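You operate a simulated robot arm through the tools that you are given. There is no shell and no other tool.

You run a simulated robot arm. Do the job below in one go: nothing can be reset, and whatever is moved stays where it is left.

## Task
Mix at least 6 seconds on low, then at least 6 seconds on high.
Fine: guard shut before the mains go on; one run at each speed, each under 20 seconds; press STOP before you change speed; mains off at the end.

It is judged by the outcome, as a careful person would: the job done as asked, and still so three seconds after it is handed in. It fails if anything else is knocked over, pushed out of place, dropped, spilled or broken.

## Robot
A 7-joint arm with a two-finger gripper, fixed in place. Base frame: the origin is at the foot of the arm, x ahead of it, y to its left, z up. Lengths are in cm, angles in degrees, forces in N, time in s.
With the tool pointing down near the work surface it reaches from about 24 to 70 cm from the base axis. Its first joint turns from -66.0 to 66.0 degrees. Payload 2.45 kg.
Tool frame: the origin (TCP) lies between the finger pads and is the grasp point; the fingertips stand 2.6 cm ahead of it; z points along the fingers, y is the line along which they close. Largest opening 9.6 cm; the body of the gripper starts 6.9 cm behind the TCP.
Orientation is that of the tool frame in the base frame, as a unit quaternion [x, y, z, w]. With the fingers straight down and closing along the base's y, the tool's x points along the base's -x, its y along +y and its z along -z.

## Interface
- The arm moves only by the tool move_arm. Its argument "steps" is a list of rows, each a list of 6 numbers: the shift along the tool's x, y, z in cm, then the turn, a rotation vector about the tool's x, y, z in degrees. In form: [[dx, dy, dz, ax, ay, az], ...]. A call has 1 to 20 rows; each row shifts and turns the commanded pose from where the row before left it, along the tool's axes as they then stand. "grip" is the gripper command, from -1 (fully open) to 1 (shut), values between in proportion, set as the call begins (left out, the last holds). Each row takes 0.2 s and may step no farther than 5 cm and 8.6 degrees from the row before; otherwise, or with a gripper value out of range, the whole call is refused. A pose out of reach is approached as far as the arm can. The call stops where the force on the tool passes 40 N (or 10 N more than at its start, if that is more) or the arm is blocked; 0.2 s more then pass. The fingers move at their own pace and stop on an object; they squeeze with about 23 N. The grip force told is the motor's: it shows also when the fingers shut on nothing. Time passes only in rows, and 0.2 s behind the last, so rows that do not move let the fingers close. It gives the time, the measured TCP pose, the force on the tool (base axes), the opening and the grip force at its end, in the units of the frame above (readings bear some noise), with the torque about the TCP (base axes, N m) and any sound that the robot's microphone picked up.
- Cameras (640 x 400 px; columns grow to the right, rows downward): "scene" is fixed at [17.18, -38.69, 144.71]; the picture's right is [0.71, -0.71, 0.00], its down [-0.25, -0.25, -0.94] and it looks along [0.66, 0.66, -0.35] (base axes); focal length 329 px, centre (320, 200). "wrist" rides on the gripper at [8.2, 0.3, -9.8] in the tool frame; the picture's right is [-0.04, 1.00, 0.00], its down [-0.73, -0.03, -0.68] and it looks along [-0.68, -0.03, 0.73] (tool axes); focal length 256 px, centre (320, 200).
- get_image(camera): a new picture of that camera. The clock stands still meanwhile.
- pixel_to_xyz(camera, pixels): there is no depth. For up to 12 entries [column, row, z] of the newest picture of that camera ("zoom" is the newest enlarged one), the place [x, y] in the base frame at which the ray of that pixel passes the height z, good to about 0.2 cm, but the place of the scene camera against the robot may be out by one fixed shift of up to 1.2 cm in any direction. The clock stands still meanwhile.
- enlarge(camera, box): a new picture of the part [left, top, right, bottom] of that camera's present view, enlarged. The clock stands still meanwhile.
- sign_off(): hands the job in; it is judged then, once.

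Unless the task says otherwise, let go and move clear before handing in.

The tools are called as a command line: name --pt "numbers of a row" for each row, then --argument value for the rest, lists and objects as JSON in quotes. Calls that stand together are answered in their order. move_arm: Moves the arm, as the interface text tells. Its arguments: {"type":"object","properties":{"steps":{"type":"array","items":{"type":"array","items":{"type":"number"}}},"grip":{"type":"number"}},"required":["steps"]} The other tools are called the same way: get_image (camera) takes a picture; pixel_to_xyz (camera, pixels) gives the place at which the rays of pixels pass given heights; enlarge (camera, box) takes an enlarged picture of a part of a camera's view; sign_off () hands the job in.

At the start:

```text
time: 0.0
tool_pos: [35.68, 9.01, 137.44]
ee_rot: [0.0, 1.0, 0.0, -0.001]
force: [0.9, 0.9, -0.3]
moment: [-0.02, -0.02, 0.04]
width: 9.61
finger_force: 0.0
```

scene: 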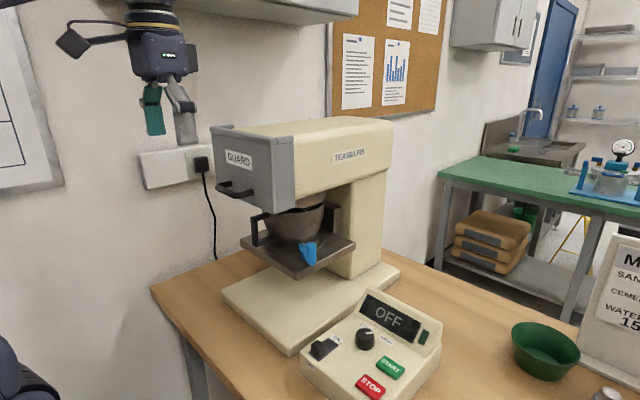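
wrist: 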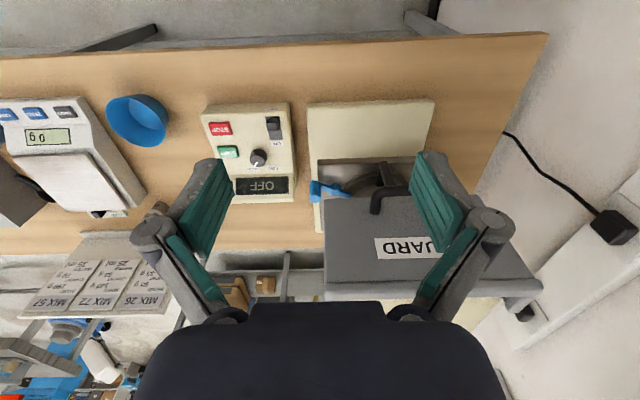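

The scene shows a mixer with a GUARD housing (around px 240,160), a bowl (295,220) on a support with a blue lever (308,252), and a control box with a display reading OFF (390,318), a dial, START, STOP and a mains switch. I'll enlarge those parts before moving.

enlarge --camera "scene" --box '[280, 270, 460, 400]'

enlarge --camera "scene" --box '[190, 100, 410, 290]'

enlarge --camera "wrist" --box '[180, 80, 460, 310]'

```text
3.08 times, centred on (370, 335) of scene
```

zoom: 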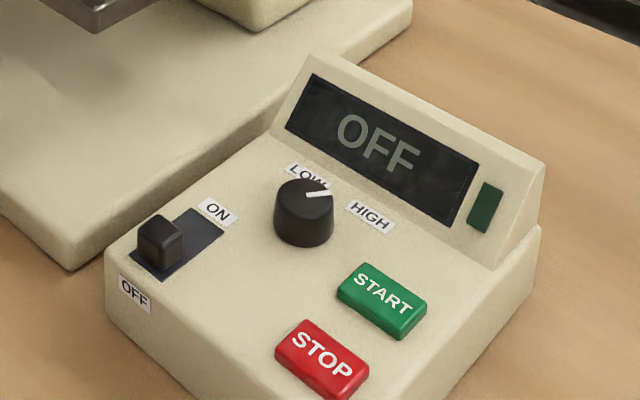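

```text
2.11 times, centred on (300, 195) of scene
```

zoom: 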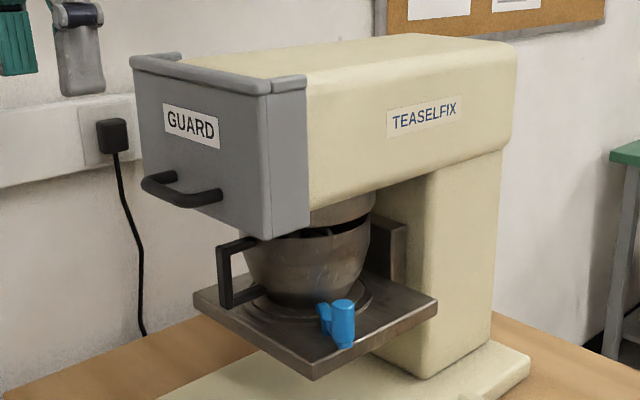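

```text
1.74 times, centred on (320, 195) of wrist
```

zoom: 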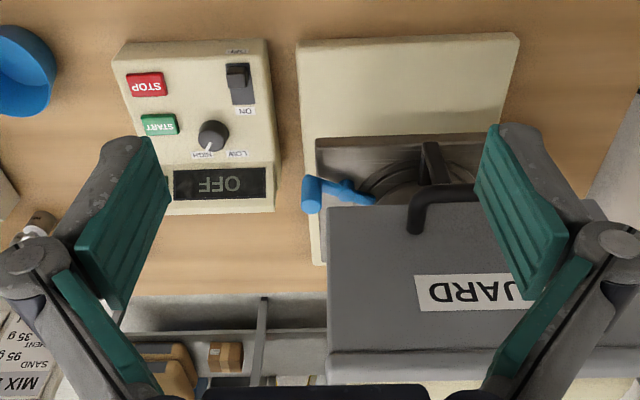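

The panel knob (zoom px 303,210) seems to point between LOW and HIGH, and the GUARD's position isn't clear yet. I'll match rays from both cameras at several heights to find the table and panel heights.

pixel_to_xyz --camera "scene" --pixels '[[370, 387, 85], [370, 387, 90], [370, 387, 95], [370, 387, 100], [370, 387, 105], [390, 368, 90], [390, 368, 95], [390, 368, 100], [365, 331, 90], [365, 331, 95], [365, 331, 100]]'

pixel_to_xyz --camera "wrist" --pixels '[[219, 128, 85], [219, 128, 90], [219, 128, 95], [219, 128, 100], [219, 128, 105], [228, 152, 90], [228, 152, 95], [228, 152, 100], [258, 156, 90], [258, 156, 95], [258, 156, 100]]'

```text
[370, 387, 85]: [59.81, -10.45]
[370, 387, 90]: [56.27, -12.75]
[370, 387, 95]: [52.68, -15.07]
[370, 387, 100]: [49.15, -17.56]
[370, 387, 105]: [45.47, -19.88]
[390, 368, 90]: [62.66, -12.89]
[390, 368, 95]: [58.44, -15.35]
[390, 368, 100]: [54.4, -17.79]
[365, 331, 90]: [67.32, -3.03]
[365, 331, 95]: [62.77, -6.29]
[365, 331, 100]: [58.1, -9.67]
```

```text
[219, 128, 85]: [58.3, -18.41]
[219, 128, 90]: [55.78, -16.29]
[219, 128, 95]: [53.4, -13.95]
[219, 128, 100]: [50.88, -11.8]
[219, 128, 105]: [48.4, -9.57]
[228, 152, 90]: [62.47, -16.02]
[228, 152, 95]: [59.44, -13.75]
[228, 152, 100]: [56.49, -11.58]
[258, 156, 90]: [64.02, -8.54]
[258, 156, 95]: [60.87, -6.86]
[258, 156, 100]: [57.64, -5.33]
```

The STOP and START rays cross at about z = 93–94 (STOP near x 53.7, y −14.5). Next I'll do the same for the guard, its handle and the bowl platform.

pixel_to_xyz --camera "scene" --pixels '[[294, 193, 105], [294, 193, 110], [294, 193, 115], [294, 193, 120], [252, 194, 110], [252, 194, 115], [252, 194, 120], [308, 252, 95], [308, 252, 100], [308, 252, 105], [292, 138, 125], [292, 138, 130]]'

pixel_to_xyz --camera "wrist" --pixels '[[325, 198, 105], [325, 198, 110], [325, 198, 115], [325, 198, 120], [376, 212, 110], [376, 212, 115], [376, 212, 120], [314, 190, 95], [314, 190, 100], [314, 190, 105], [325, 282, 125], [325, 282, 130]]'

```text
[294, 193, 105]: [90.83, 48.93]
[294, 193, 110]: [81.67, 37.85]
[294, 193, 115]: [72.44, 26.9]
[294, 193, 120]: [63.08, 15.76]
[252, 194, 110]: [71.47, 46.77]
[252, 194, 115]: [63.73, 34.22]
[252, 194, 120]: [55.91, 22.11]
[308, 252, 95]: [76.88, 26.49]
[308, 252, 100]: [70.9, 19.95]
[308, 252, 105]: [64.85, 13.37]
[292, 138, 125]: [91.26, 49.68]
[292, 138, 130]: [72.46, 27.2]
```

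```text
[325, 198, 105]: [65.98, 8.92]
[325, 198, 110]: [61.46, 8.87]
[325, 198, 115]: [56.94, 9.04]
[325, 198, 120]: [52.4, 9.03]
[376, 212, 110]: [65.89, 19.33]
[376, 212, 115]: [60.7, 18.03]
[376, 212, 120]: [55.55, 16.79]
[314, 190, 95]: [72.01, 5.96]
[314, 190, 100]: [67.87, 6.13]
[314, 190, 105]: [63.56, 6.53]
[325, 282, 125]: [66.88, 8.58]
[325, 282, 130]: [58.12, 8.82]
```

The blue lever comes out near x 59, y 7, z 110. I'll compute the guard's lower and upper front corners and its handle in the same way.

pixel_to_xyz --camera "scene" --pixels '[[276, 214, 110], [276, 214, 115], [276, 214, 120], [271, 142, 125], [271, 142, 130], [271, 142, 135], [252, 192, 115], [252, 192, 120], [217, 183, 115], [217, 183, 120], [285, 357, 85], [285, 357, 90]]'

enlarge --camera "wrist" --box '[300, 90, 560, 310]'

pixel_to_xyz --camera "wrist" --pixels '[[325, 198, 110], [325, 198, 115], [325, 282, 130], [325, 282, 135], [376, 210, 115], [376, 210, 120], [306, 105, 80], [306, 105, 85], [306, 105, 90], [203, 108, 85], [203, 108, 90], [203, 108, 95]]'

```text
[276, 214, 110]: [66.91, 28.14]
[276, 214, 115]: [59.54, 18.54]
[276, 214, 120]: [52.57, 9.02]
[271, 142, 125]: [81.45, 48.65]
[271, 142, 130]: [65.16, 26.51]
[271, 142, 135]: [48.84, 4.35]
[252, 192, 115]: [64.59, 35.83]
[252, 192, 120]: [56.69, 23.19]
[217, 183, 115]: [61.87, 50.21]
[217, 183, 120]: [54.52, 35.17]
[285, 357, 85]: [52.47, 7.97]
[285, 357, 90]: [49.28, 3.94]
```

```text
1.82 times, centred on (430, 200) of wrist
```

zoom: 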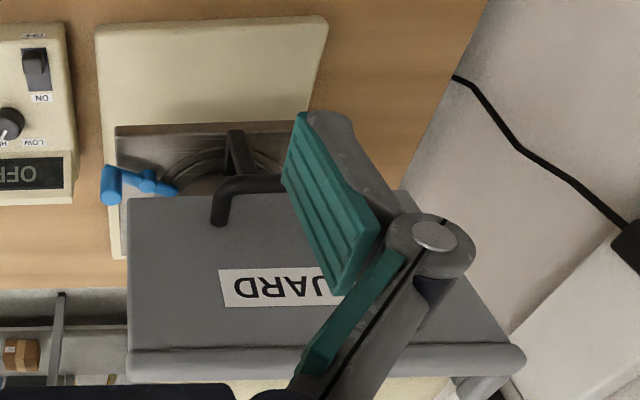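

```text
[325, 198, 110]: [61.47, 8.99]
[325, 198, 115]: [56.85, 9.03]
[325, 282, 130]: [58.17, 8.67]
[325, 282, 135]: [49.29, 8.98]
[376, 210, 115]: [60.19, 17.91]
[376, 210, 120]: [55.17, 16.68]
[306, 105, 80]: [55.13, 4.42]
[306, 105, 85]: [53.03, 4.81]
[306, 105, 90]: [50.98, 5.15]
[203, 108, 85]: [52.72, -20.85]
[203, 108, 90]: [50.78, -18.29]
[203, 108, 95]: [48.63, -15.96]
```

The guard's front face is at about x 52.3 and z 120–134, and its right edge is near y 9. The bowl sits below it at about z 108–120, so the guard looks raised (open). I'll move the arm to the free space above the panel side for a closer look.

move_arm --pt "0.45 -3.5 3.2 0 0 0" --pt "0.45 -3.5 3.2 0 0 0" --pt "0.45 -3.5 3.2 0 0 0" --pt "0.45 -3.5 3.2 0 0 0" --pt "0.45 -3.5 3.2 0 0 0" --pt "0.45 -3.5 3.2 0 0 0" --pt "0 0 0 0 0 0"

get_image --camera "wrist"

get_image --camera "scene"

```text
time: 1.6
tool_pos: [32.91, -12.03, 118.37]
ee_rot: [0.0, 1.0, 0.0, 0.0]
force: [-0.4, 0.3, 0.0]
moment: [0.0, 0.04, 0.03]
width: 9.59
finger_force: 0.0
```

```text
taken
```

wrist: 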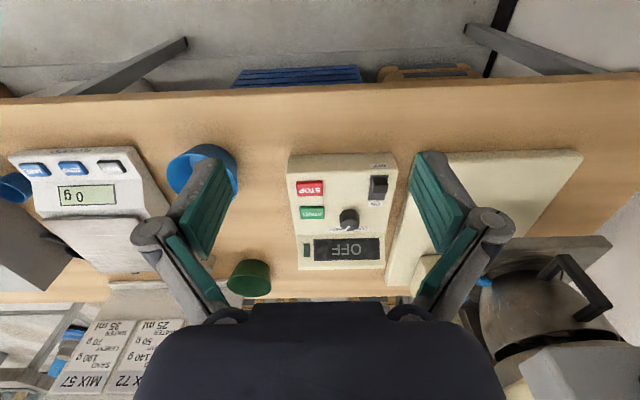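

```text
taken
```

scene: 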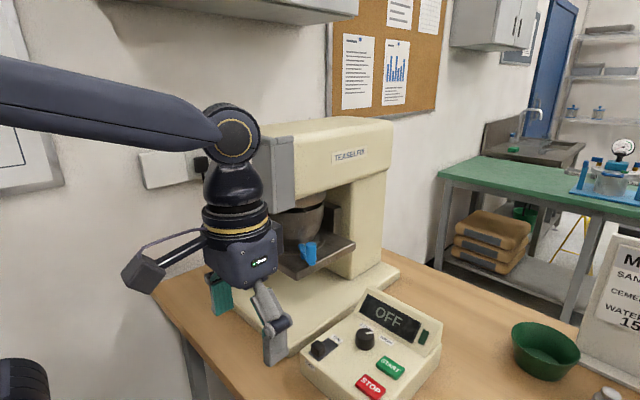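

enlarge --camera "wrist" --box '[270, 140, 420, 290]'

enlarge --camera "wrist" --box '[440, 200, 640, 400]'

pixel_to_xyz --camera "wrist" --pixels '[[310, 188, 92], [310, 188, 93], [310, 188, 94], [312, 213, 92], [312, 213, 93], [312, 213, 94], [348, 215, 94], [378, 183, 94], [290, 156, 93], [399, 158, 93], [440, 275, 87], [584, 152, 87]]'

```text
2.67 times, centred on (345, 215) of wrist
```

zoom: 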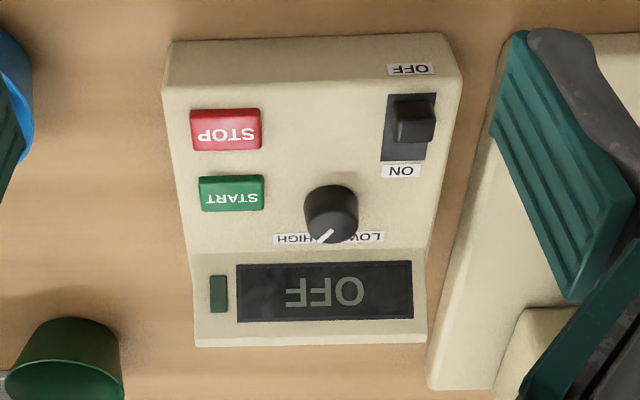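

```text
2.00 times, centred on (540, 300) of wrist
```

zoom: 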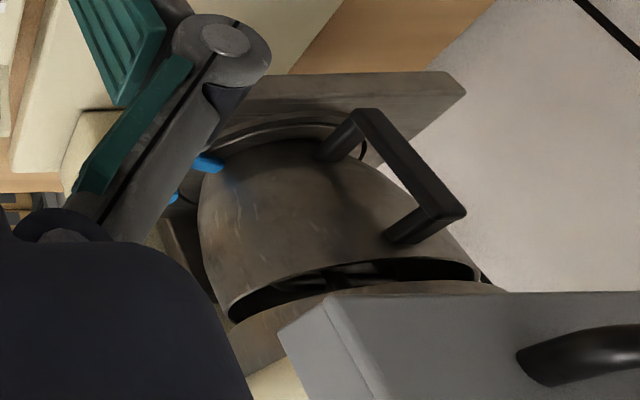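

```text
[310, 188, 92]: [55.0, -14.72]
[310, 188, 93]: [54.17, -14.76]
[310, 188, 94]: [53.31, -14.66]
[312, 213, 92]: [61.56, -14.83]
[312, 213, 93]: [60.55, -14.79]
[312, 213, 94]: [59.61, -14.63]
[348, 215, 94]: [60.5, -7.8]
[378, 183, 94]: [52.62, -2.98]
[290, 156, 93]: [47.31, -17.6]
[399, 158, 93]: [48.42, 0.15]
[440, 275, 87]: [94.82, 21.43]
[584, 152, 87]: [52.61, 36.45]
```

The wrist zoom shows the knob pointer (about 325,238) leaning to the HIGH side, the mains slider at OFF and the display reading OFF. The bowl rim is open just under the guard's lower edge, so the guard looks raised. I'll move in front of the mixer and tilt the hand forward so the camera looks level at the guard and bowl.

move_arm --pt "-0.4 4.5 -0.2 0 0 0" --pt "-0.4 4.5 -0.2 0 0 0" --pt "-0.4 4.5 -0.2 0 0 0" --pt "-0.4 4.5 -0.2 0 0 0" --pt "-0.4 4.5 -0.2 0 0 0" --pt "0 4.5 -0.2 0 0 0" --pt "0 4.0 0 0 0 0" --pt "0 0 0 0 -7.8 0" --pt "0 0 0 0 -7.8 0" --pt "0 0 0 0 -7.8 0" --pt "0 0 0 0 -7.8 0" --pt "0 0 0 0 -7.8 0" --pt "0 0 0 0 -7.8 0" --pt "0 0 0 0 0 0"

get_image --camera "wrist"

get_image --camera "scene"

```text
time: 4.6
tool_pos: [35.04, 18.97, 119.34]
ee_rot: [0.0, 0.917, 0.0, 0.399]
force: [-0.3, -0.9, -1.0]
moment: [0.0, 0.04, 0.01]
width: 9.61
finger_force: 0.1
```

```text
taken
```

wrist: 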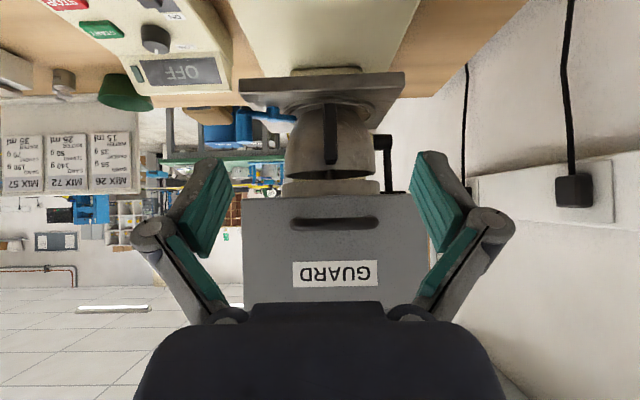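

```text
taken
```

scene: 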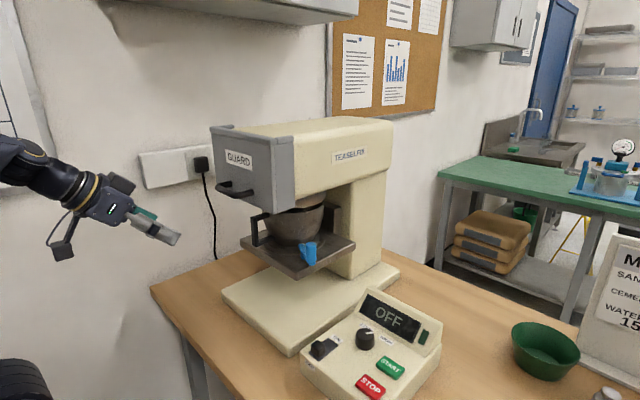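

enlarge --camera "wrist" --box '[220, 60, 460, 310]'

enlarge --camera "scene" --box '[195, 105, 345, 225]'

enlarge --camera "scene" --box '[220, 180, 380, 290]'

```text
1.60 times, centred on (340, 185) of wrist
```

zoom: 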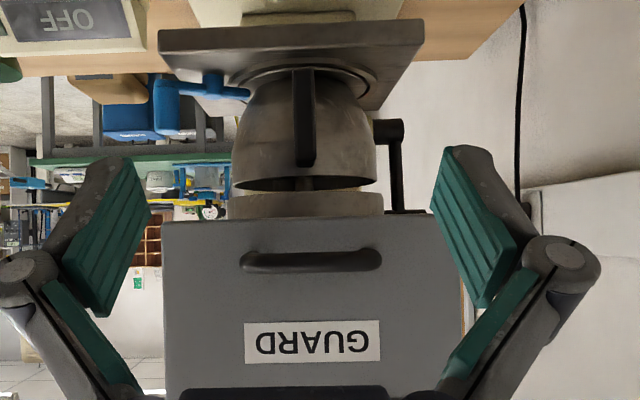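

```text
3.33 times, centred on (270, 165) of scene
```

zoom: 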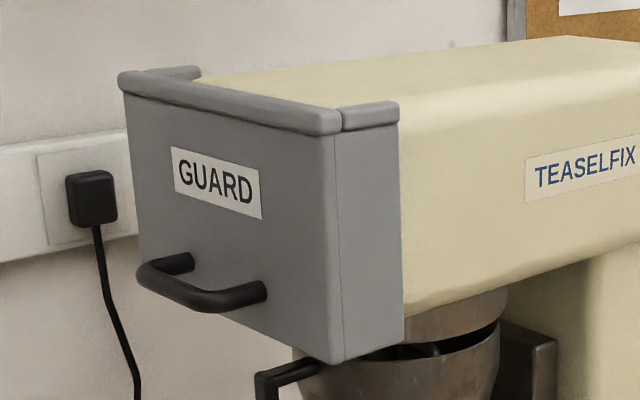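

```text
3.64 times, centred on (300, 235) of scene
```

zoom: 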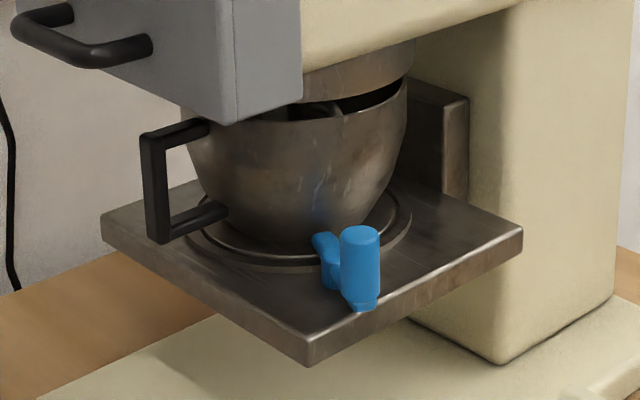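

The level view shows the guard's handle (zoom px 310,262). The bowl gap is uncovered below the guard, a black lever hangs on the mixer's left side (395,165), and the blue clamp lever is at right (165,105). I'll look from the right-hand side next, with the hand turned so the camera faces +y, to see how the guard and bowl lift work.

move_arm --pt "0 -4.5 0 0 0 0" --pt "0 -4.5 0 0 0 0" --pt "0 -4.5 0 0 0 0" --pt "0 -4.5 0 0 0 0" --pt "0 -4.5 0 0 0 0" --pt "0 -4.5 0 0 0 0" --pt "0 -4.5 0 0 0 0" --pt "0 -4.5 0 0 0 0" --pt "0 0 0 -5.96 0 -5.6" --pt "0 0 0 -5.96 0 -5.6" --pt "0 0 0 -5.96 0 -5.6" --pt "0 0 0 -5.96 0 -5.6" --pt "0 0 0 -5.96 0 -5.6" --pt "0 0 0 -5.96 0 -5.6" --pt "0 0 0 -5.96 0 -5.6" --pt "0 0 0 -5.96 0 -5.6" --pt "0 0 0 -5.96 0 -5.6" --pt "0 0 0 0 0 0"

get_image --camera "wrist"

```text
time: 7.7
tool_pos: [34.15, -16.98, 123.83]
ee_rot: [-0.41, 0.827, 0.099, 0.371]
force: [0.5, 0.3, -0.2]
moment: [-0.03, -0.01, -0.05]
width: 9.6
finger_force: 0.1
out of reach, approached as far as the arm can: row 4
stopped in row 15: the arm was blocked; the commanded pose is now the measured one
```

```text
taken
```

wrist: 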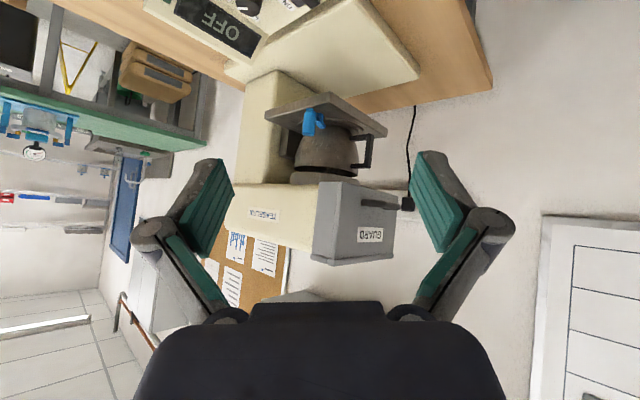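

The call stopped in row 15 with almost no force on the tool, most likely at a joint limit. Even so, the view now shows the mixer's right-front side (guard at px 355,220), so I'll enlarge it.

enlarge --camera "wrist" --box '[220, 70, 430, 280]'

get_image --camera "scene"

```text
1.90 times, centred on (325, 175) of wrist
```

zoom: 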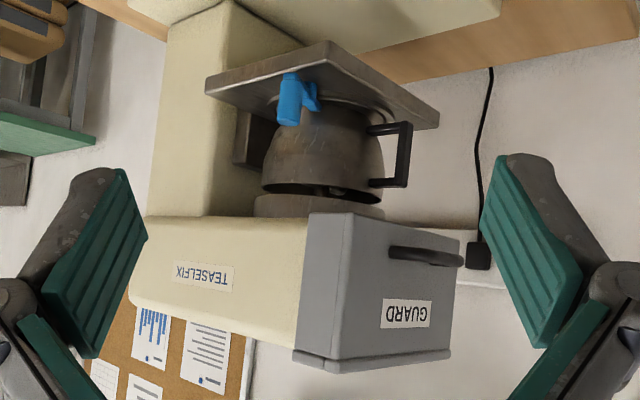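

```text
taken
```

scene: 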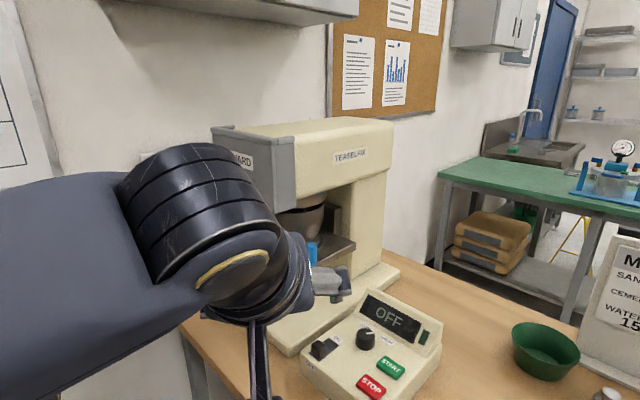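

The bowl handle could be in the guard's way if the guard slides down, so I'll triangulate the handle's outer corners and the guard's edges from this view and the scene view.

pixel_to_xyz --camera "wrist" --pixels '[[371.3, 168.2, 114], [371.3, 168.2, 117], [371.3, 168.2, 120], [372.9, 133.9, 106], [372.9, 133.9, 109], [372.9, 133.9, 112], [338, 183, 119], [338, 183, 121], [392, 211, 121], [392, 211, 123], [318.5, 181.3, 119], [318.5, 181.3, 121]]'

pixel_to_xyz --camera "scene" --pixels '[[250.5, 217, 114], [250.5, 217, 117], [250.5, 217, 120], [253.3, 246, 106], [253.3, 246, 109], [253.3, 246, 112], [277, 214, 119], [277, 214, 121], [291, 205, 119], [291, 205, 121], [354, 267, 85], [354, 267, 90]]'

```text
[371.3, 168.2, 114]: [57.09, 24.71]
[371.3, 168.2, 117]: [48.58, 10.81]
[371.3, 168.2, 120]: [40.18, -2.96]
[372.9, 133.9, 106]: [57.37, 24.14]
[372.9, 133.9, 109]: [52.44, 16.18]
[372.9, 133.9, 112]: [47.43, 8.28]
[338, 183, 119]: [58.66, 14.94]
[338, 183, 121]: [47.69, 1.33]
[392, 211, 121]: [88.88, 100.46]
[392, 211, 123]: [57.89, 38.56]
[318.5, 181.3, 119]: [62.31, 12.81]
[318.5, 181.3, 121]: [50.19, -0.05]
```

```text
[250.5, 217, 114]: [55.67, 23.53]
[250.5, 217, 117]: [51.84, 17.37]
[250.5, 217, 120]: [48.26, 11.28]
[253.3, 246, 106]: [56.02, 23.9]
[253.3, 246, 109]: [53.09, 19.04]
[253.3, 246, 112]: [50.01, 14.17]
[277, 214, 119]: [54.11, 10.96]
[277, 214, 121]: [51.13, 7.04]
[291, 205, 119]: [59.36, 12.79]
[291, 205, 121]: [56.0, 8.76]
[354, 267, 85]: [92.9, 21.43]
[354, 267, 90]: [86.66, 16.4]
```

The bowl handle's outer end is at about x 55–56, just inside the guard's front plate at 52.3, so a guard that slides down would clear it. I'll turn the hand back to pointing down and go to the mixer's left side to inspect the black lever.

move_arm --pt "0 0 0 1.34 5.02 5.55" --pt "0 0 0 1.34 5.02 5.55" --pt "0 0 0 1.34 5.02 5.55" --pt "0 0 0 1.34 5.02 5.55" --pt "0 0 0 1.34 5.02 5.55" --pt "0 0 0 1.34 5.02 5.55" --pt "0 0 0 1.34 5.02 5.55" --pt "0 0 0 1.34 5.02 5.55" --pt "0 0 0 1.34 5.02 5.55" --pt "0 0 0 0 0 0"

```text
time: 9.9
tool_pos: [34.22, -16.74, 123.45]
ee_rot: [-0.003, 1.0, 0.007, -0.004]
force: [-0.5, 0.3, 0.8]
moment: [0.0, 0.01, -0.02]
width: 9.62
finger_force: 0.2
```

The hand points down again at (34.2, −16.7, 123.5) with no contact. I'll move across in front to the mixer's left side and tilt the camera level.

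move_arm --pt "0.2 4.6 0.4 0 0 0" --pt "0.2 4.6 0.4 0 0 0" --pt "0.2 4.6 0.4 0 0 0" --pt "0.2 4.6 0.4 0 0 0" --pt "0.2 4.6 0.4 0 0 0" --pt "0.2 4.6 0.4 0 0 0" --pt "0.2 4.6 0.4 0 0 0" --pt "0.2 4.6 0.4 0 0 0" --pt "0.2 4.6 0.4 0 0 0" --pt "0.2 4.6 0.4 0 0 0" --pt "0.2 4.6 0 0 0 0" --pt "0 0 0 0 -7.8 0" --pt "0 0 0 0 -7.8 0" --pt "0 0 0 0 -7.8 0" --pt "0 0 0 0 -7.8 0" --pt "0 0 0 0 -7.8 0" --pt "0 0 0 0 0 0"

get_image --camera "wrist"

```text
time: 13.5
tool_pos: [31.72, 33.84, 120.21]
ee_rot: [-0.001, 0.943, 0.008, 0.332]
force: [-0.1, -0.6, 0.1]
moment: [-0.01, -0.04, -0.01]
width: 9.62
finger_force: 0.1
```

```text
taken
```

wrist: 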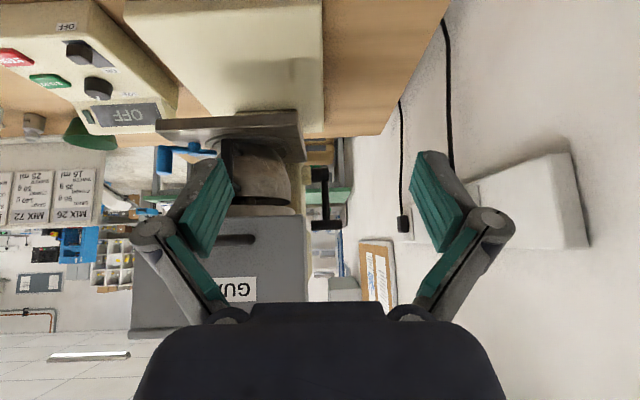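

enlarge --camera "wrist" --box '[220, 90, 380, 250]'

enlarge --camera "wrist" --box '[30, 0, 190, 140]'

```text
2.50 times, centred on (300, 170) of wrist
```

zoom: 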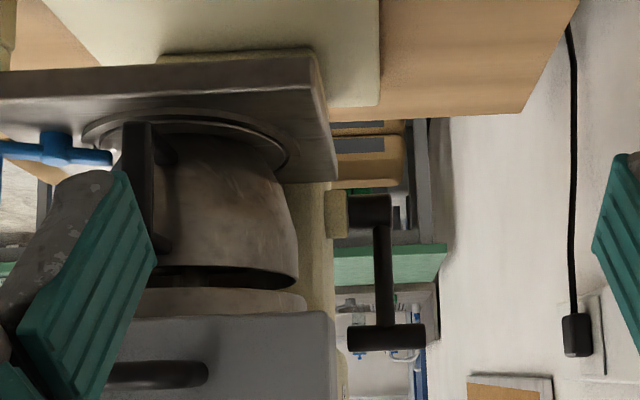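

```text
2.86 times, centred on (110, 70) of wrist
```

zoom: 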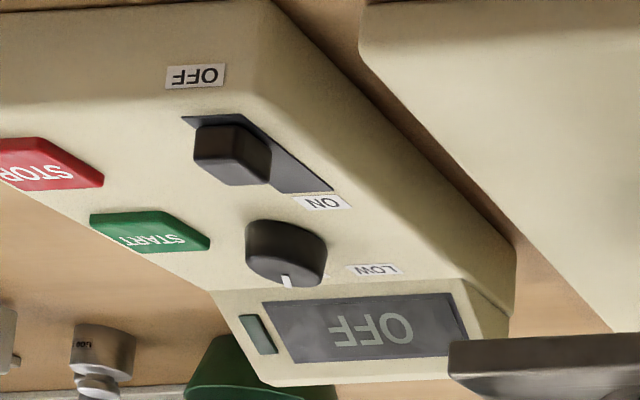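

The left-side crank's handle is up and its pivot boss is on the column (zoom px 335,215). The bowl sits just under the hub, so I take the bowl as raised and leave the crank and blue clamp alone. Now I'll untilt and look down on the guard handle from in front to locate it.

move_arm --pt "0 0 0 0 7.8 0" --pt "0 0 0 0 7.8 0" --pt "0 0 0 0 7.8 0" --pt "0 0 0 0 7.8 0" --pt "0 0 0 0 7.8 0" --pt "-0.6 -3.4 -3 0 0 0" --pt "-0.6 -3.4 -3 0 0 0" --pt "-0.6 -3.4 -3 0 0 0" --pt "-0.6 -3.4 -3 0 0 0" --pt "0 0 0 0 0 0"

get_image --camera "wrist"

```text
time: 15.7
tool_pos: [34.31, 19.97, 132.06]
ee_rot: [-0.004, 1.0, 0.007, -0.004]
force: [-0.1, -0.4, 0.0]
moment: [-0.01, 0.01, 0.01]
width: 9.6
finger_force: 0.1
```

```text
taken
```

wrist: 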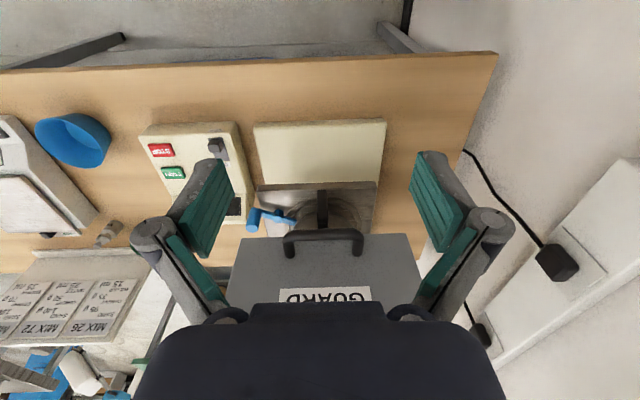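

enlarge --camera "wrist" --box '[220, 160, 430, 310]'

pixel_to_xyz --camera "wrist" --pixels '[[285, 236, 121], [285, 236, 122], [285, 236, 123], [363, 236, 121], [363, 236, 122], [363, 236, 123], [290, 255, 122], [290, 255, 123], [242, 240, 120], [406, 236, 120], [322, 235, 122], [322, 235, 124]]'

```text
2.67 times, centred on (325, 235) of wrist
```

zoom: 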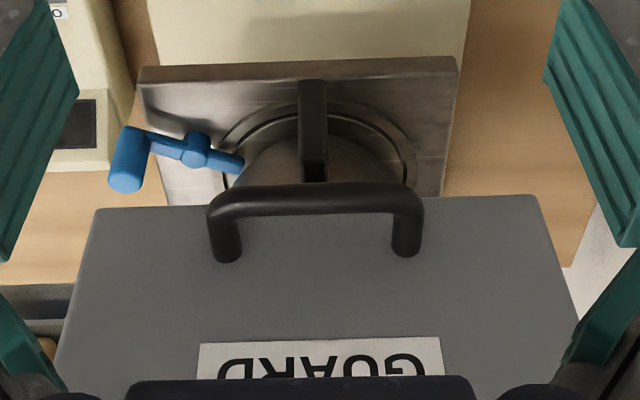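

```text
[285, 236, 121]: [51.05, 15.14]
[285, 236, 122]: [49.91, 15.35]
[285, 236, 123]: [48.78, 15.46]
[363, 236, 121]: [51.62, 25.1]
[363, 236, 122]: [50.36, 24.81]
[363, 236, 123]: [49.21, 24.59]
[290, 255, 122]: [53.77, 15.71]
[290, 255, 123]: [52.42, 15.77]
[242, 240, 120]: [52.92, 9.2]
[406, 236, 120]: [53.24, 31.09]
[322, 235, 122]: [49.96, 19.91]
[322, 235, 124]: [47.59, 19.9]
```

The guard handle's roots are at about z 123 (y 16 and 24.5), and its bar is at x ≈ 48.8, roughly 3 cm clear of the guard face. I'll close the fingers and tilt the hand 40° so the wrist stays clear of the head. Then I'll bring the tips just above the middle of the bar.

move_arm --pt "0 0 0 0 -8 0" --pt "0 0 0 0 -8 0" --pt "0 0 0 0 -8 0" --pt "0 0 0 0 -8 0" --pt "0 0 0 0 -8 0" --pt "-2.39 0.07 3.58 0 0 0" --pt "-2.39 0.07 3.58 0 0 0" --pt "-2.39 0.07 3.58 0 0 0" --pt "0 0 0 0 0 0" --grip 1

get_image --camera "wrist"

get_image --camera "scene"

```text
time: 17.7
tool_pos: [46.65, 20.55, 128.33]
ee_rot: [-0.001, 0.941, 0.008, 0.339]
force: [0.8, 0.4, 0.3]
moment: [-0.02, -0.01, 0.01]
width: 0.0
finger_force: 22.7
```

```text
taken
```

wrist: 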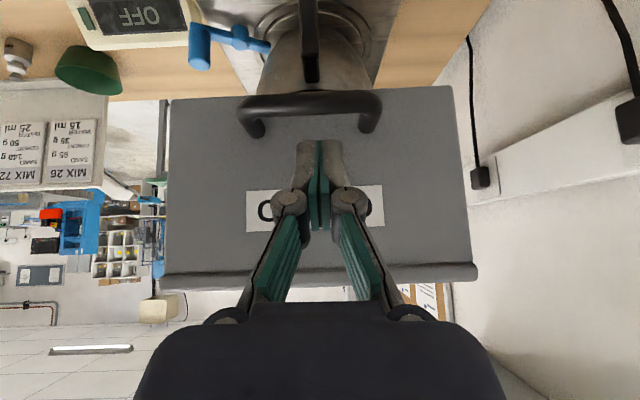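

```text
taken
```

scene: 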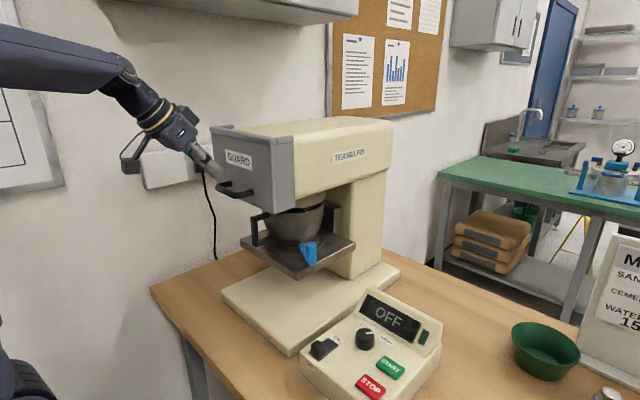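

The tips (px 320,150) are just above the handle bar (310,105) and centred on it. I'll press straight down in small steps, watching the force.

move_arm --pt "0.77 0 0.92 0 0 0" --pt "0.64 0 0.77 0 0 0" --pt "0.32 0 0.38 0 0 0" --pt "0.32 0 0.38 0 0 0" --pt "0.32 0 0.38 0 0 0" --pt "0.32 0 0.38 0 0 0" --pt "0.32 0 0.38 0 0 0" --pt "0 0 0 0 0 0"

get_image --camera "wrist"

get_image --camera "scene"

```text
time: 19.5
tool_pos: [46.73, 20.63, 123.59]
ee_rot: [-0.001, 0.941, 0.009, 0.338]
force: [-0.1, -0.7, 0.4]
moment: [-0.03, -0.01, -0.03]
width: 0.0
finger_force: 28.1
```

```text
taken
```

wrist: 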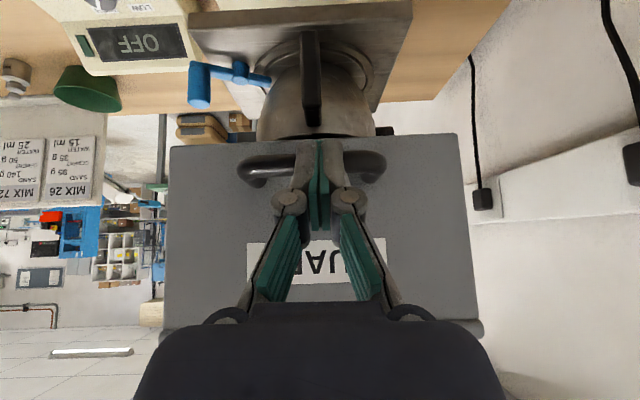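

```text
taken
```

scene: 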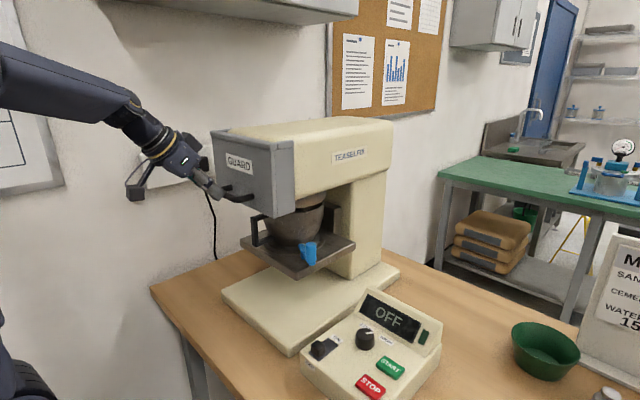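

There's still no contact force, and the tips (px 320,145) now appear in front of the bar (row 165), so the bar is farther forward than I estimated. I'll enlarge the views and triangulate again.

enlarge --camera "wrist" --box '[220, 90, 420, 240]'

enlarge --camera "scene" --box '[180, 140, 280, 220]'

pixel_to_xyz --camera "wrist" --pixels '[[276, 163, 120], [276, 163, 121], [276, 163, 122], [276, 163, 123], [357, 161, 120], [357, 161, 121], [357, 161, 122], [357, 161, 123], [460, 138, 119], [460, 138, 120]]'

```text
2.67 times, centred on (320, 165) of wrist
```

zoom: 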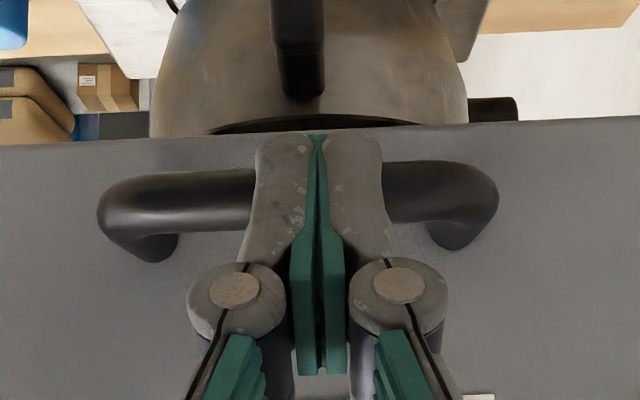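

```text
5.00 times, centred on (230, 180) of scene
```

zoom: 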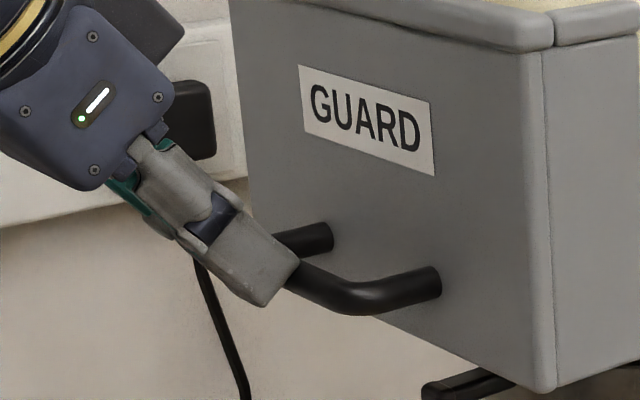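

```text
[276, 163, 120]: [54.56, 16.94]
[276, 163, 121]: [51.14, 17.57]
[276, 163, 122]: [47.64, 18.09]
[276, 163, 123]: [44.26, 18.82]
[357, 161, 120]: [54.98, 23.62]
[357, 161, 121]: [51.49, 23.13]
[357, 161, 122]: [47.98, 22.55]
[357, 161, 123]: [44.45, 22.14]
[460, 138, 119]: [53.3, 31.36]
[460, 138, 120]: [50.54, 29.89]
```

Comparing scene zooms, the guard's front-bottom corner moved from row 213.6 to 218.4, about 1 cm down. The tips are on the bar and the guard slides freely, so I'll keep pressing it straight down.

move_arm --pt "0.38 0 0.46 0 0 0" --pt "0.38 0 0.46 0 0 0" --pt "0.38 0 0.46 0 0 0" --pt "0.38 0 0.46 0 0 0" --pt "0.38 0 0.46 0 0 0" --pt "0.38 0 0.46 0 0 0" --pt "0.38 0 0.46 0 0 0" --pt "0.38 0 0.46 0 0 0" --pt "0 0 0 0 0 0"

get_image --camera "scene"

get_image --camera "wrist"

```text
time: 21.5
tool_pos: [46.67, 20.52, 118.75]
ee_rot: [-0.001, 0.941, 0.008, 0.338]
force: [0.6, -0.4, 1.1]
moment: [-0.01, -0.02, 0.02]
width: 0.01
finger_force: 28.6
```

```text
taken
```

scene: 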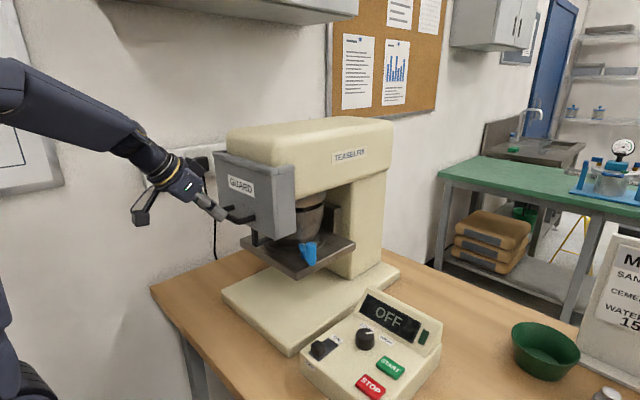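

```text
taken
```

wrist: 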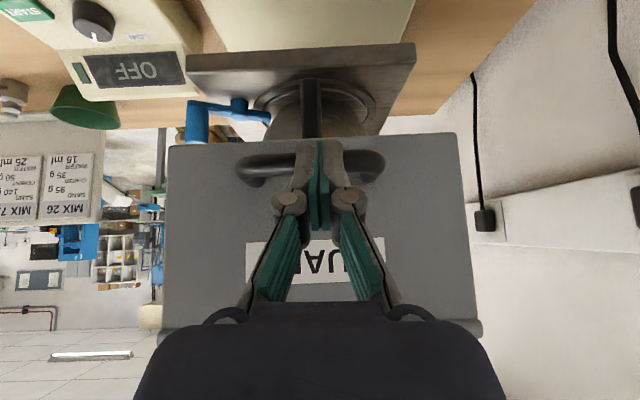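

The guard is lowering smoothly, with its lower edge now near z 115. The blue lever (scene px 308,252) is close to the path of the guard's side plate, so I'll enlarge to check clearance before going further.

enlarge --camera "scene" --box '[210, 150, 370, 290]'

enlarge --camera "wrist" --box '[160, 30, 440, 170]'

```text
2.86 times, centred on (290, 220) of scene
```

zoom: 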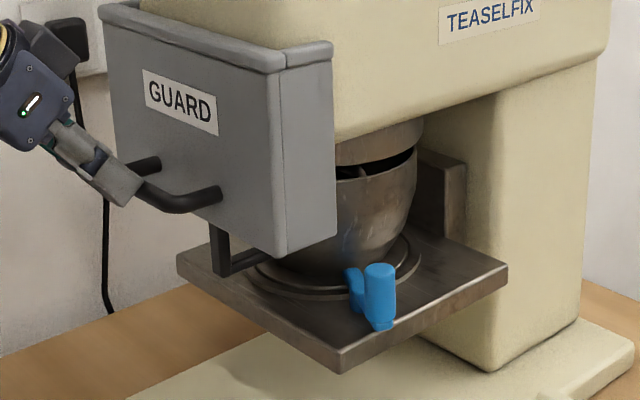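

```text
2.29 times, centred on (300, 100) of wrist
```

zoom: 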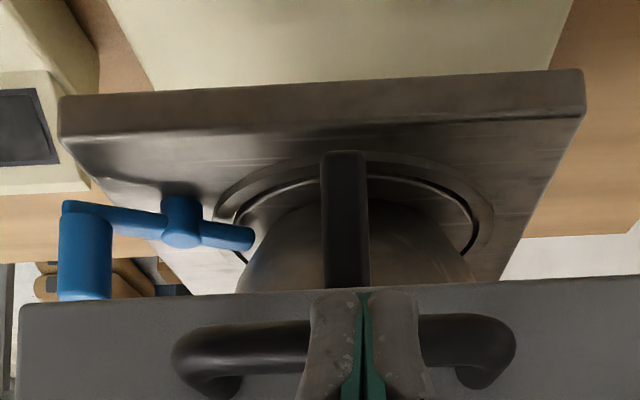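

pixel_to_xyz --camera "scene" --pixels '[[295.2, 232, 115], [295.2, 232, 114], [311, 244.5, 110], [311, 244.5, 111], [311, 244.5, 112], [306.5, 246.3, 111], [279, 238, 115], [279, 238, 114]]'

pixel_to_xyz --camera "wrist" --pixels '[[197, 141, 110], [197, 141, 111], [197, 141, 112], [205, 103, 108], [205, 103, 109], [239, 103, 108], [239, 103, 109], [239, 103, 110], [309, 142, 112], [309, 142, 114]]'

```text
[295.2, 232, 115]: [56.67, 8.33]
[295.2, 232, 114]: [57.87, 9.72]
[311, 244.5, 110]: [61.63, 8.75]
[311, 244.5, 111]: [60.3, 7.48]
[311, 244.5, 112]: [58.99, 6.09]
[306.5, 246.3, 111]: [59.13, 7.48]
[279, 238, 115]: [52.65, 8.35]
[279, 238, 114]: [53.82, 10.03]
```

```text
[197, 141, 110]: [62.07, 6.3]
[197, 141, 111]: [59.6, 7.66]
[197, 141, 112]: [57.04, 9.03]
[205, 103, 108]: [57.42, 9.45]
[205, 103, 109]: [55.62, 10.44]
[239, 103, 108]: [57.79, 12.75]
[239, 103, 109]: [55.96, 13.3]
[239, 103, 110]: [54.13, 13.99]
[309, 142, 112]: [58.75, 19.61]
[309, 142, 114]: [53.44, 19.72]
```

The blue grip's top is at about (59.8, 7.3, 111), and the guard's side plate ends at about x 57, so they should just clear. I'll keep lowering in small steps and watch for force or a stop.

move_arm --pt "0.26 0 0.31 0 0 0" --pt "0.26 0 0.31 0 0 0" --pt "0.26 0 0.31 0 0 0" --pt "0.26 0 0.31 0 0 0" --pt "0.26 0 0.31 0 0 0" --pt "0.26 0 0.31 0 0 0" --pt "0.26 0 0.31 0 0 0" --pt "0 0 0 0 0 0"

enlarge --camera "scene" --box '[210, 150, 370, 290]'

enlarge --camera "wrist" --box '[160, 30, 440, 170]'

```text
time: 23.3
tool_pos: [46.62, 20.7, 115.91]
ee_rot: [0.0, 0.941, 0.008, 0.339]
force: [-2.5, 0.0, 1.7]
moment: [0.02, -0.01, -0.02]
width: 0.0
finger_force: 28.8
```

```text
2.86 times, centred on (290, 220) of scene
```

zoom: 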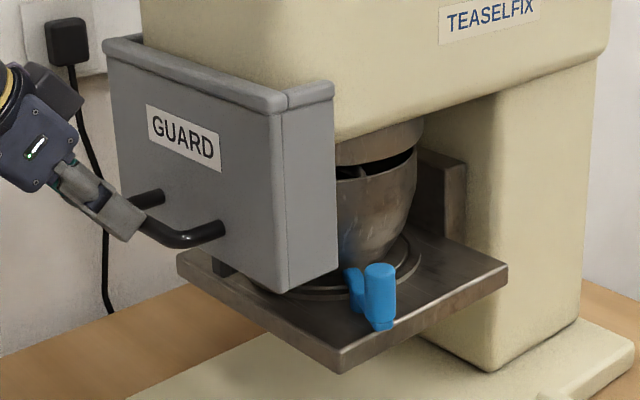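

```text
2.29 times, centred on (300, 100) of wrist
```

zoom: 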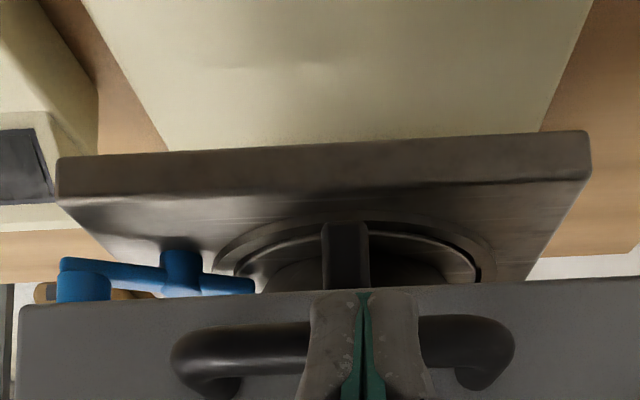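

The guard is still lowering freely (force under 3 N), with its lower edge near z 112 and clear of the blue lever. I'll continue until it meets a stop.

move_arm --pt "0.19 0 0.23 0 0 0" --pt "0.19 0 0.23 0 0 0" --pt "0.19 0 0.23 0 0 0" --pt "0.19 0 0.23 0 0 0" --pt "0.19 0 0.23 0 0 0" --pt "0.19 0 0.23 0 0 0" --pt "0.19 0 0.23 0 0 0" --pt "0.19 0 0.23 0 0 0" --pt "0 0 0 0 0 0"

enlarge --camera "scene" --box '[210, 150, 370, 290]'

enlarge --camera "wrist" --box '[160, 30, 440, 170]'

```text
time: 25.3
tool_pos: [46.64, 20.85, 113.68]
ee_rot: [-0.001, 0.941, 0.008, 0.338]
force: [-0.1, -0.4, 1.0]
moment: [-0.02, -0.02, 0.03]
width: 0.01
finger_force: 28.1
```

```text
2.86 times, centred on (290, 220) of scene
```

zoom: 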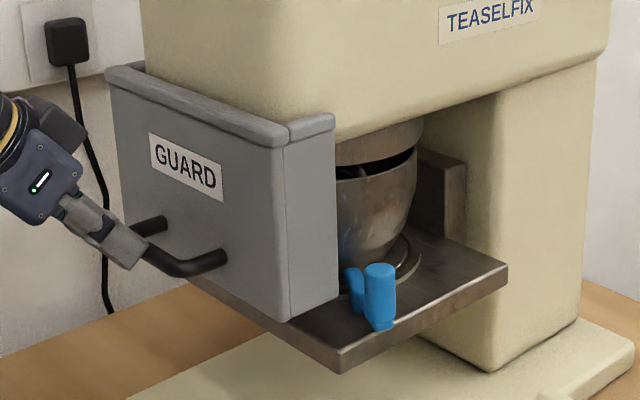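

```text
2.29 times, centred on (300, 100) of wrist
```

zoom: 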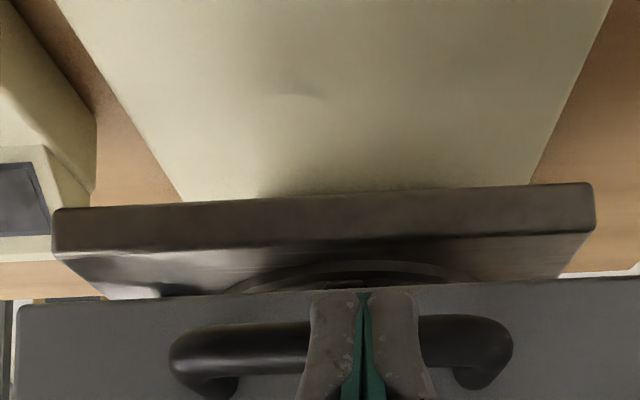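

The force is still near zero and the guard's lower edge is just above the platform (scene zoom 290,320). I'll continue gently.

move_arm --pt "0.19 0 0.23 0 0 0" --pt "0.19 0 0.23 0 0 0" --pt "0.19 0 0.23 0 0 0" --pt "0.19 0 0.23 0 0 0" --pt "0.19 0 0.23 0 0 0" --pt "0.13 0 0.15 0 0 0" --pt "0.13 0 0.15 0 0 0" --pt "0 0 0 0 0 0"

enlarge --camera "scene" --box '[210, 150, 370, 290]'

enlarge --camera "wrist" --box '[160, 30, 440, 170]'

```text
time: 27.1
tool_pos: [46.64, 20.68, 111.77]
ee_rot: [0.0, 0.941, 0.007, 0.338]
force: [0.3, -0.1, 0.5]
moment: [-0.01, -0.02, 0.01]
width: 0.02
finger_force: 28.4
```

```text
2.86 times, centred on (290, 220) of scene
```

zoom: 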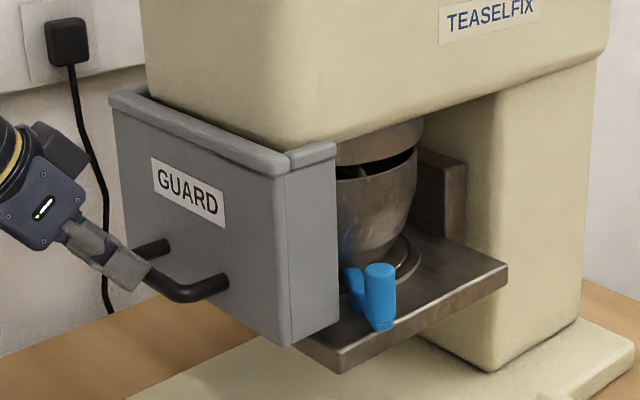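

```text
2.29 times, centred on (300, 100) of wrist
```

zoom: 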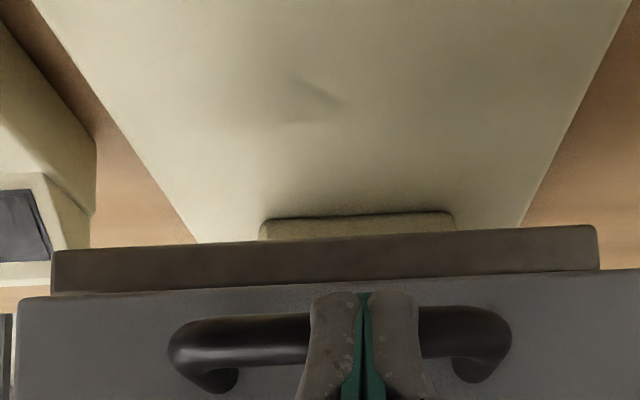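

The guard is now passing in front of the platform edge and still slides freely, with no stop yet. I'll continue down gently.

move_arm --pt "0.19 0 0.23 0 0 0" --pt "0.19 0 0.23 0 0 0" --pt "0.19 0 0.23 0 0 0" --pt "0.19 0 0.23 0 0 0" --pt "0.19 0 0.23 0 0 0" --pt "0.13 0 0.15 0 0 0" --pt "0.13 0 0.15 0 0 0" --pt "0 0 0 0 0 0"

enlarge --camera "scene" --box '[210, 150, 370, 290]'

enlarge --camera "wrist" --box '[160, 30, 440, 170]'

```text
time: 27.9
tool_pos: [46.54, 20.8, 111.41]
ee_rot: [-0.002, 0.939, 0.009, 0.344]
force: [-16.5, -7.2, 12.0]
moment: [-0.11, -0.06, -0.17]
width: 0.63
finger_force: 27.8
stopped in row 3: the force on the tool passed its limit at 46 N (the readings are from after the stop); the commanded pose is now the measured one
```

```text
2.86 times, centred on (290, 220) of scene
```

zoom: 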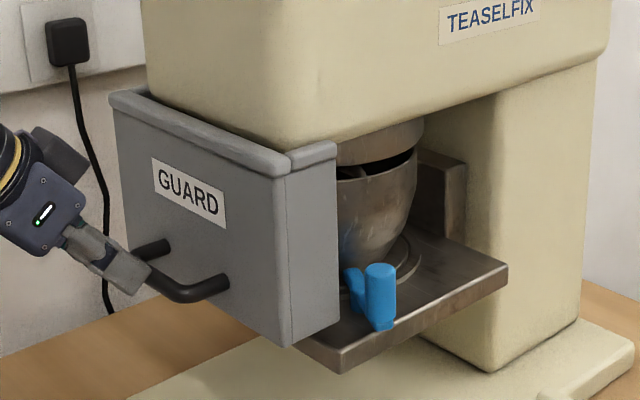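

```text
2.29 times, centred on (300, 100) of wrist
```

zoom: 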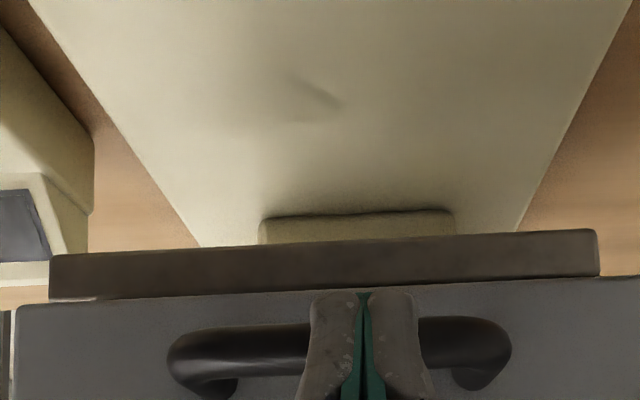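

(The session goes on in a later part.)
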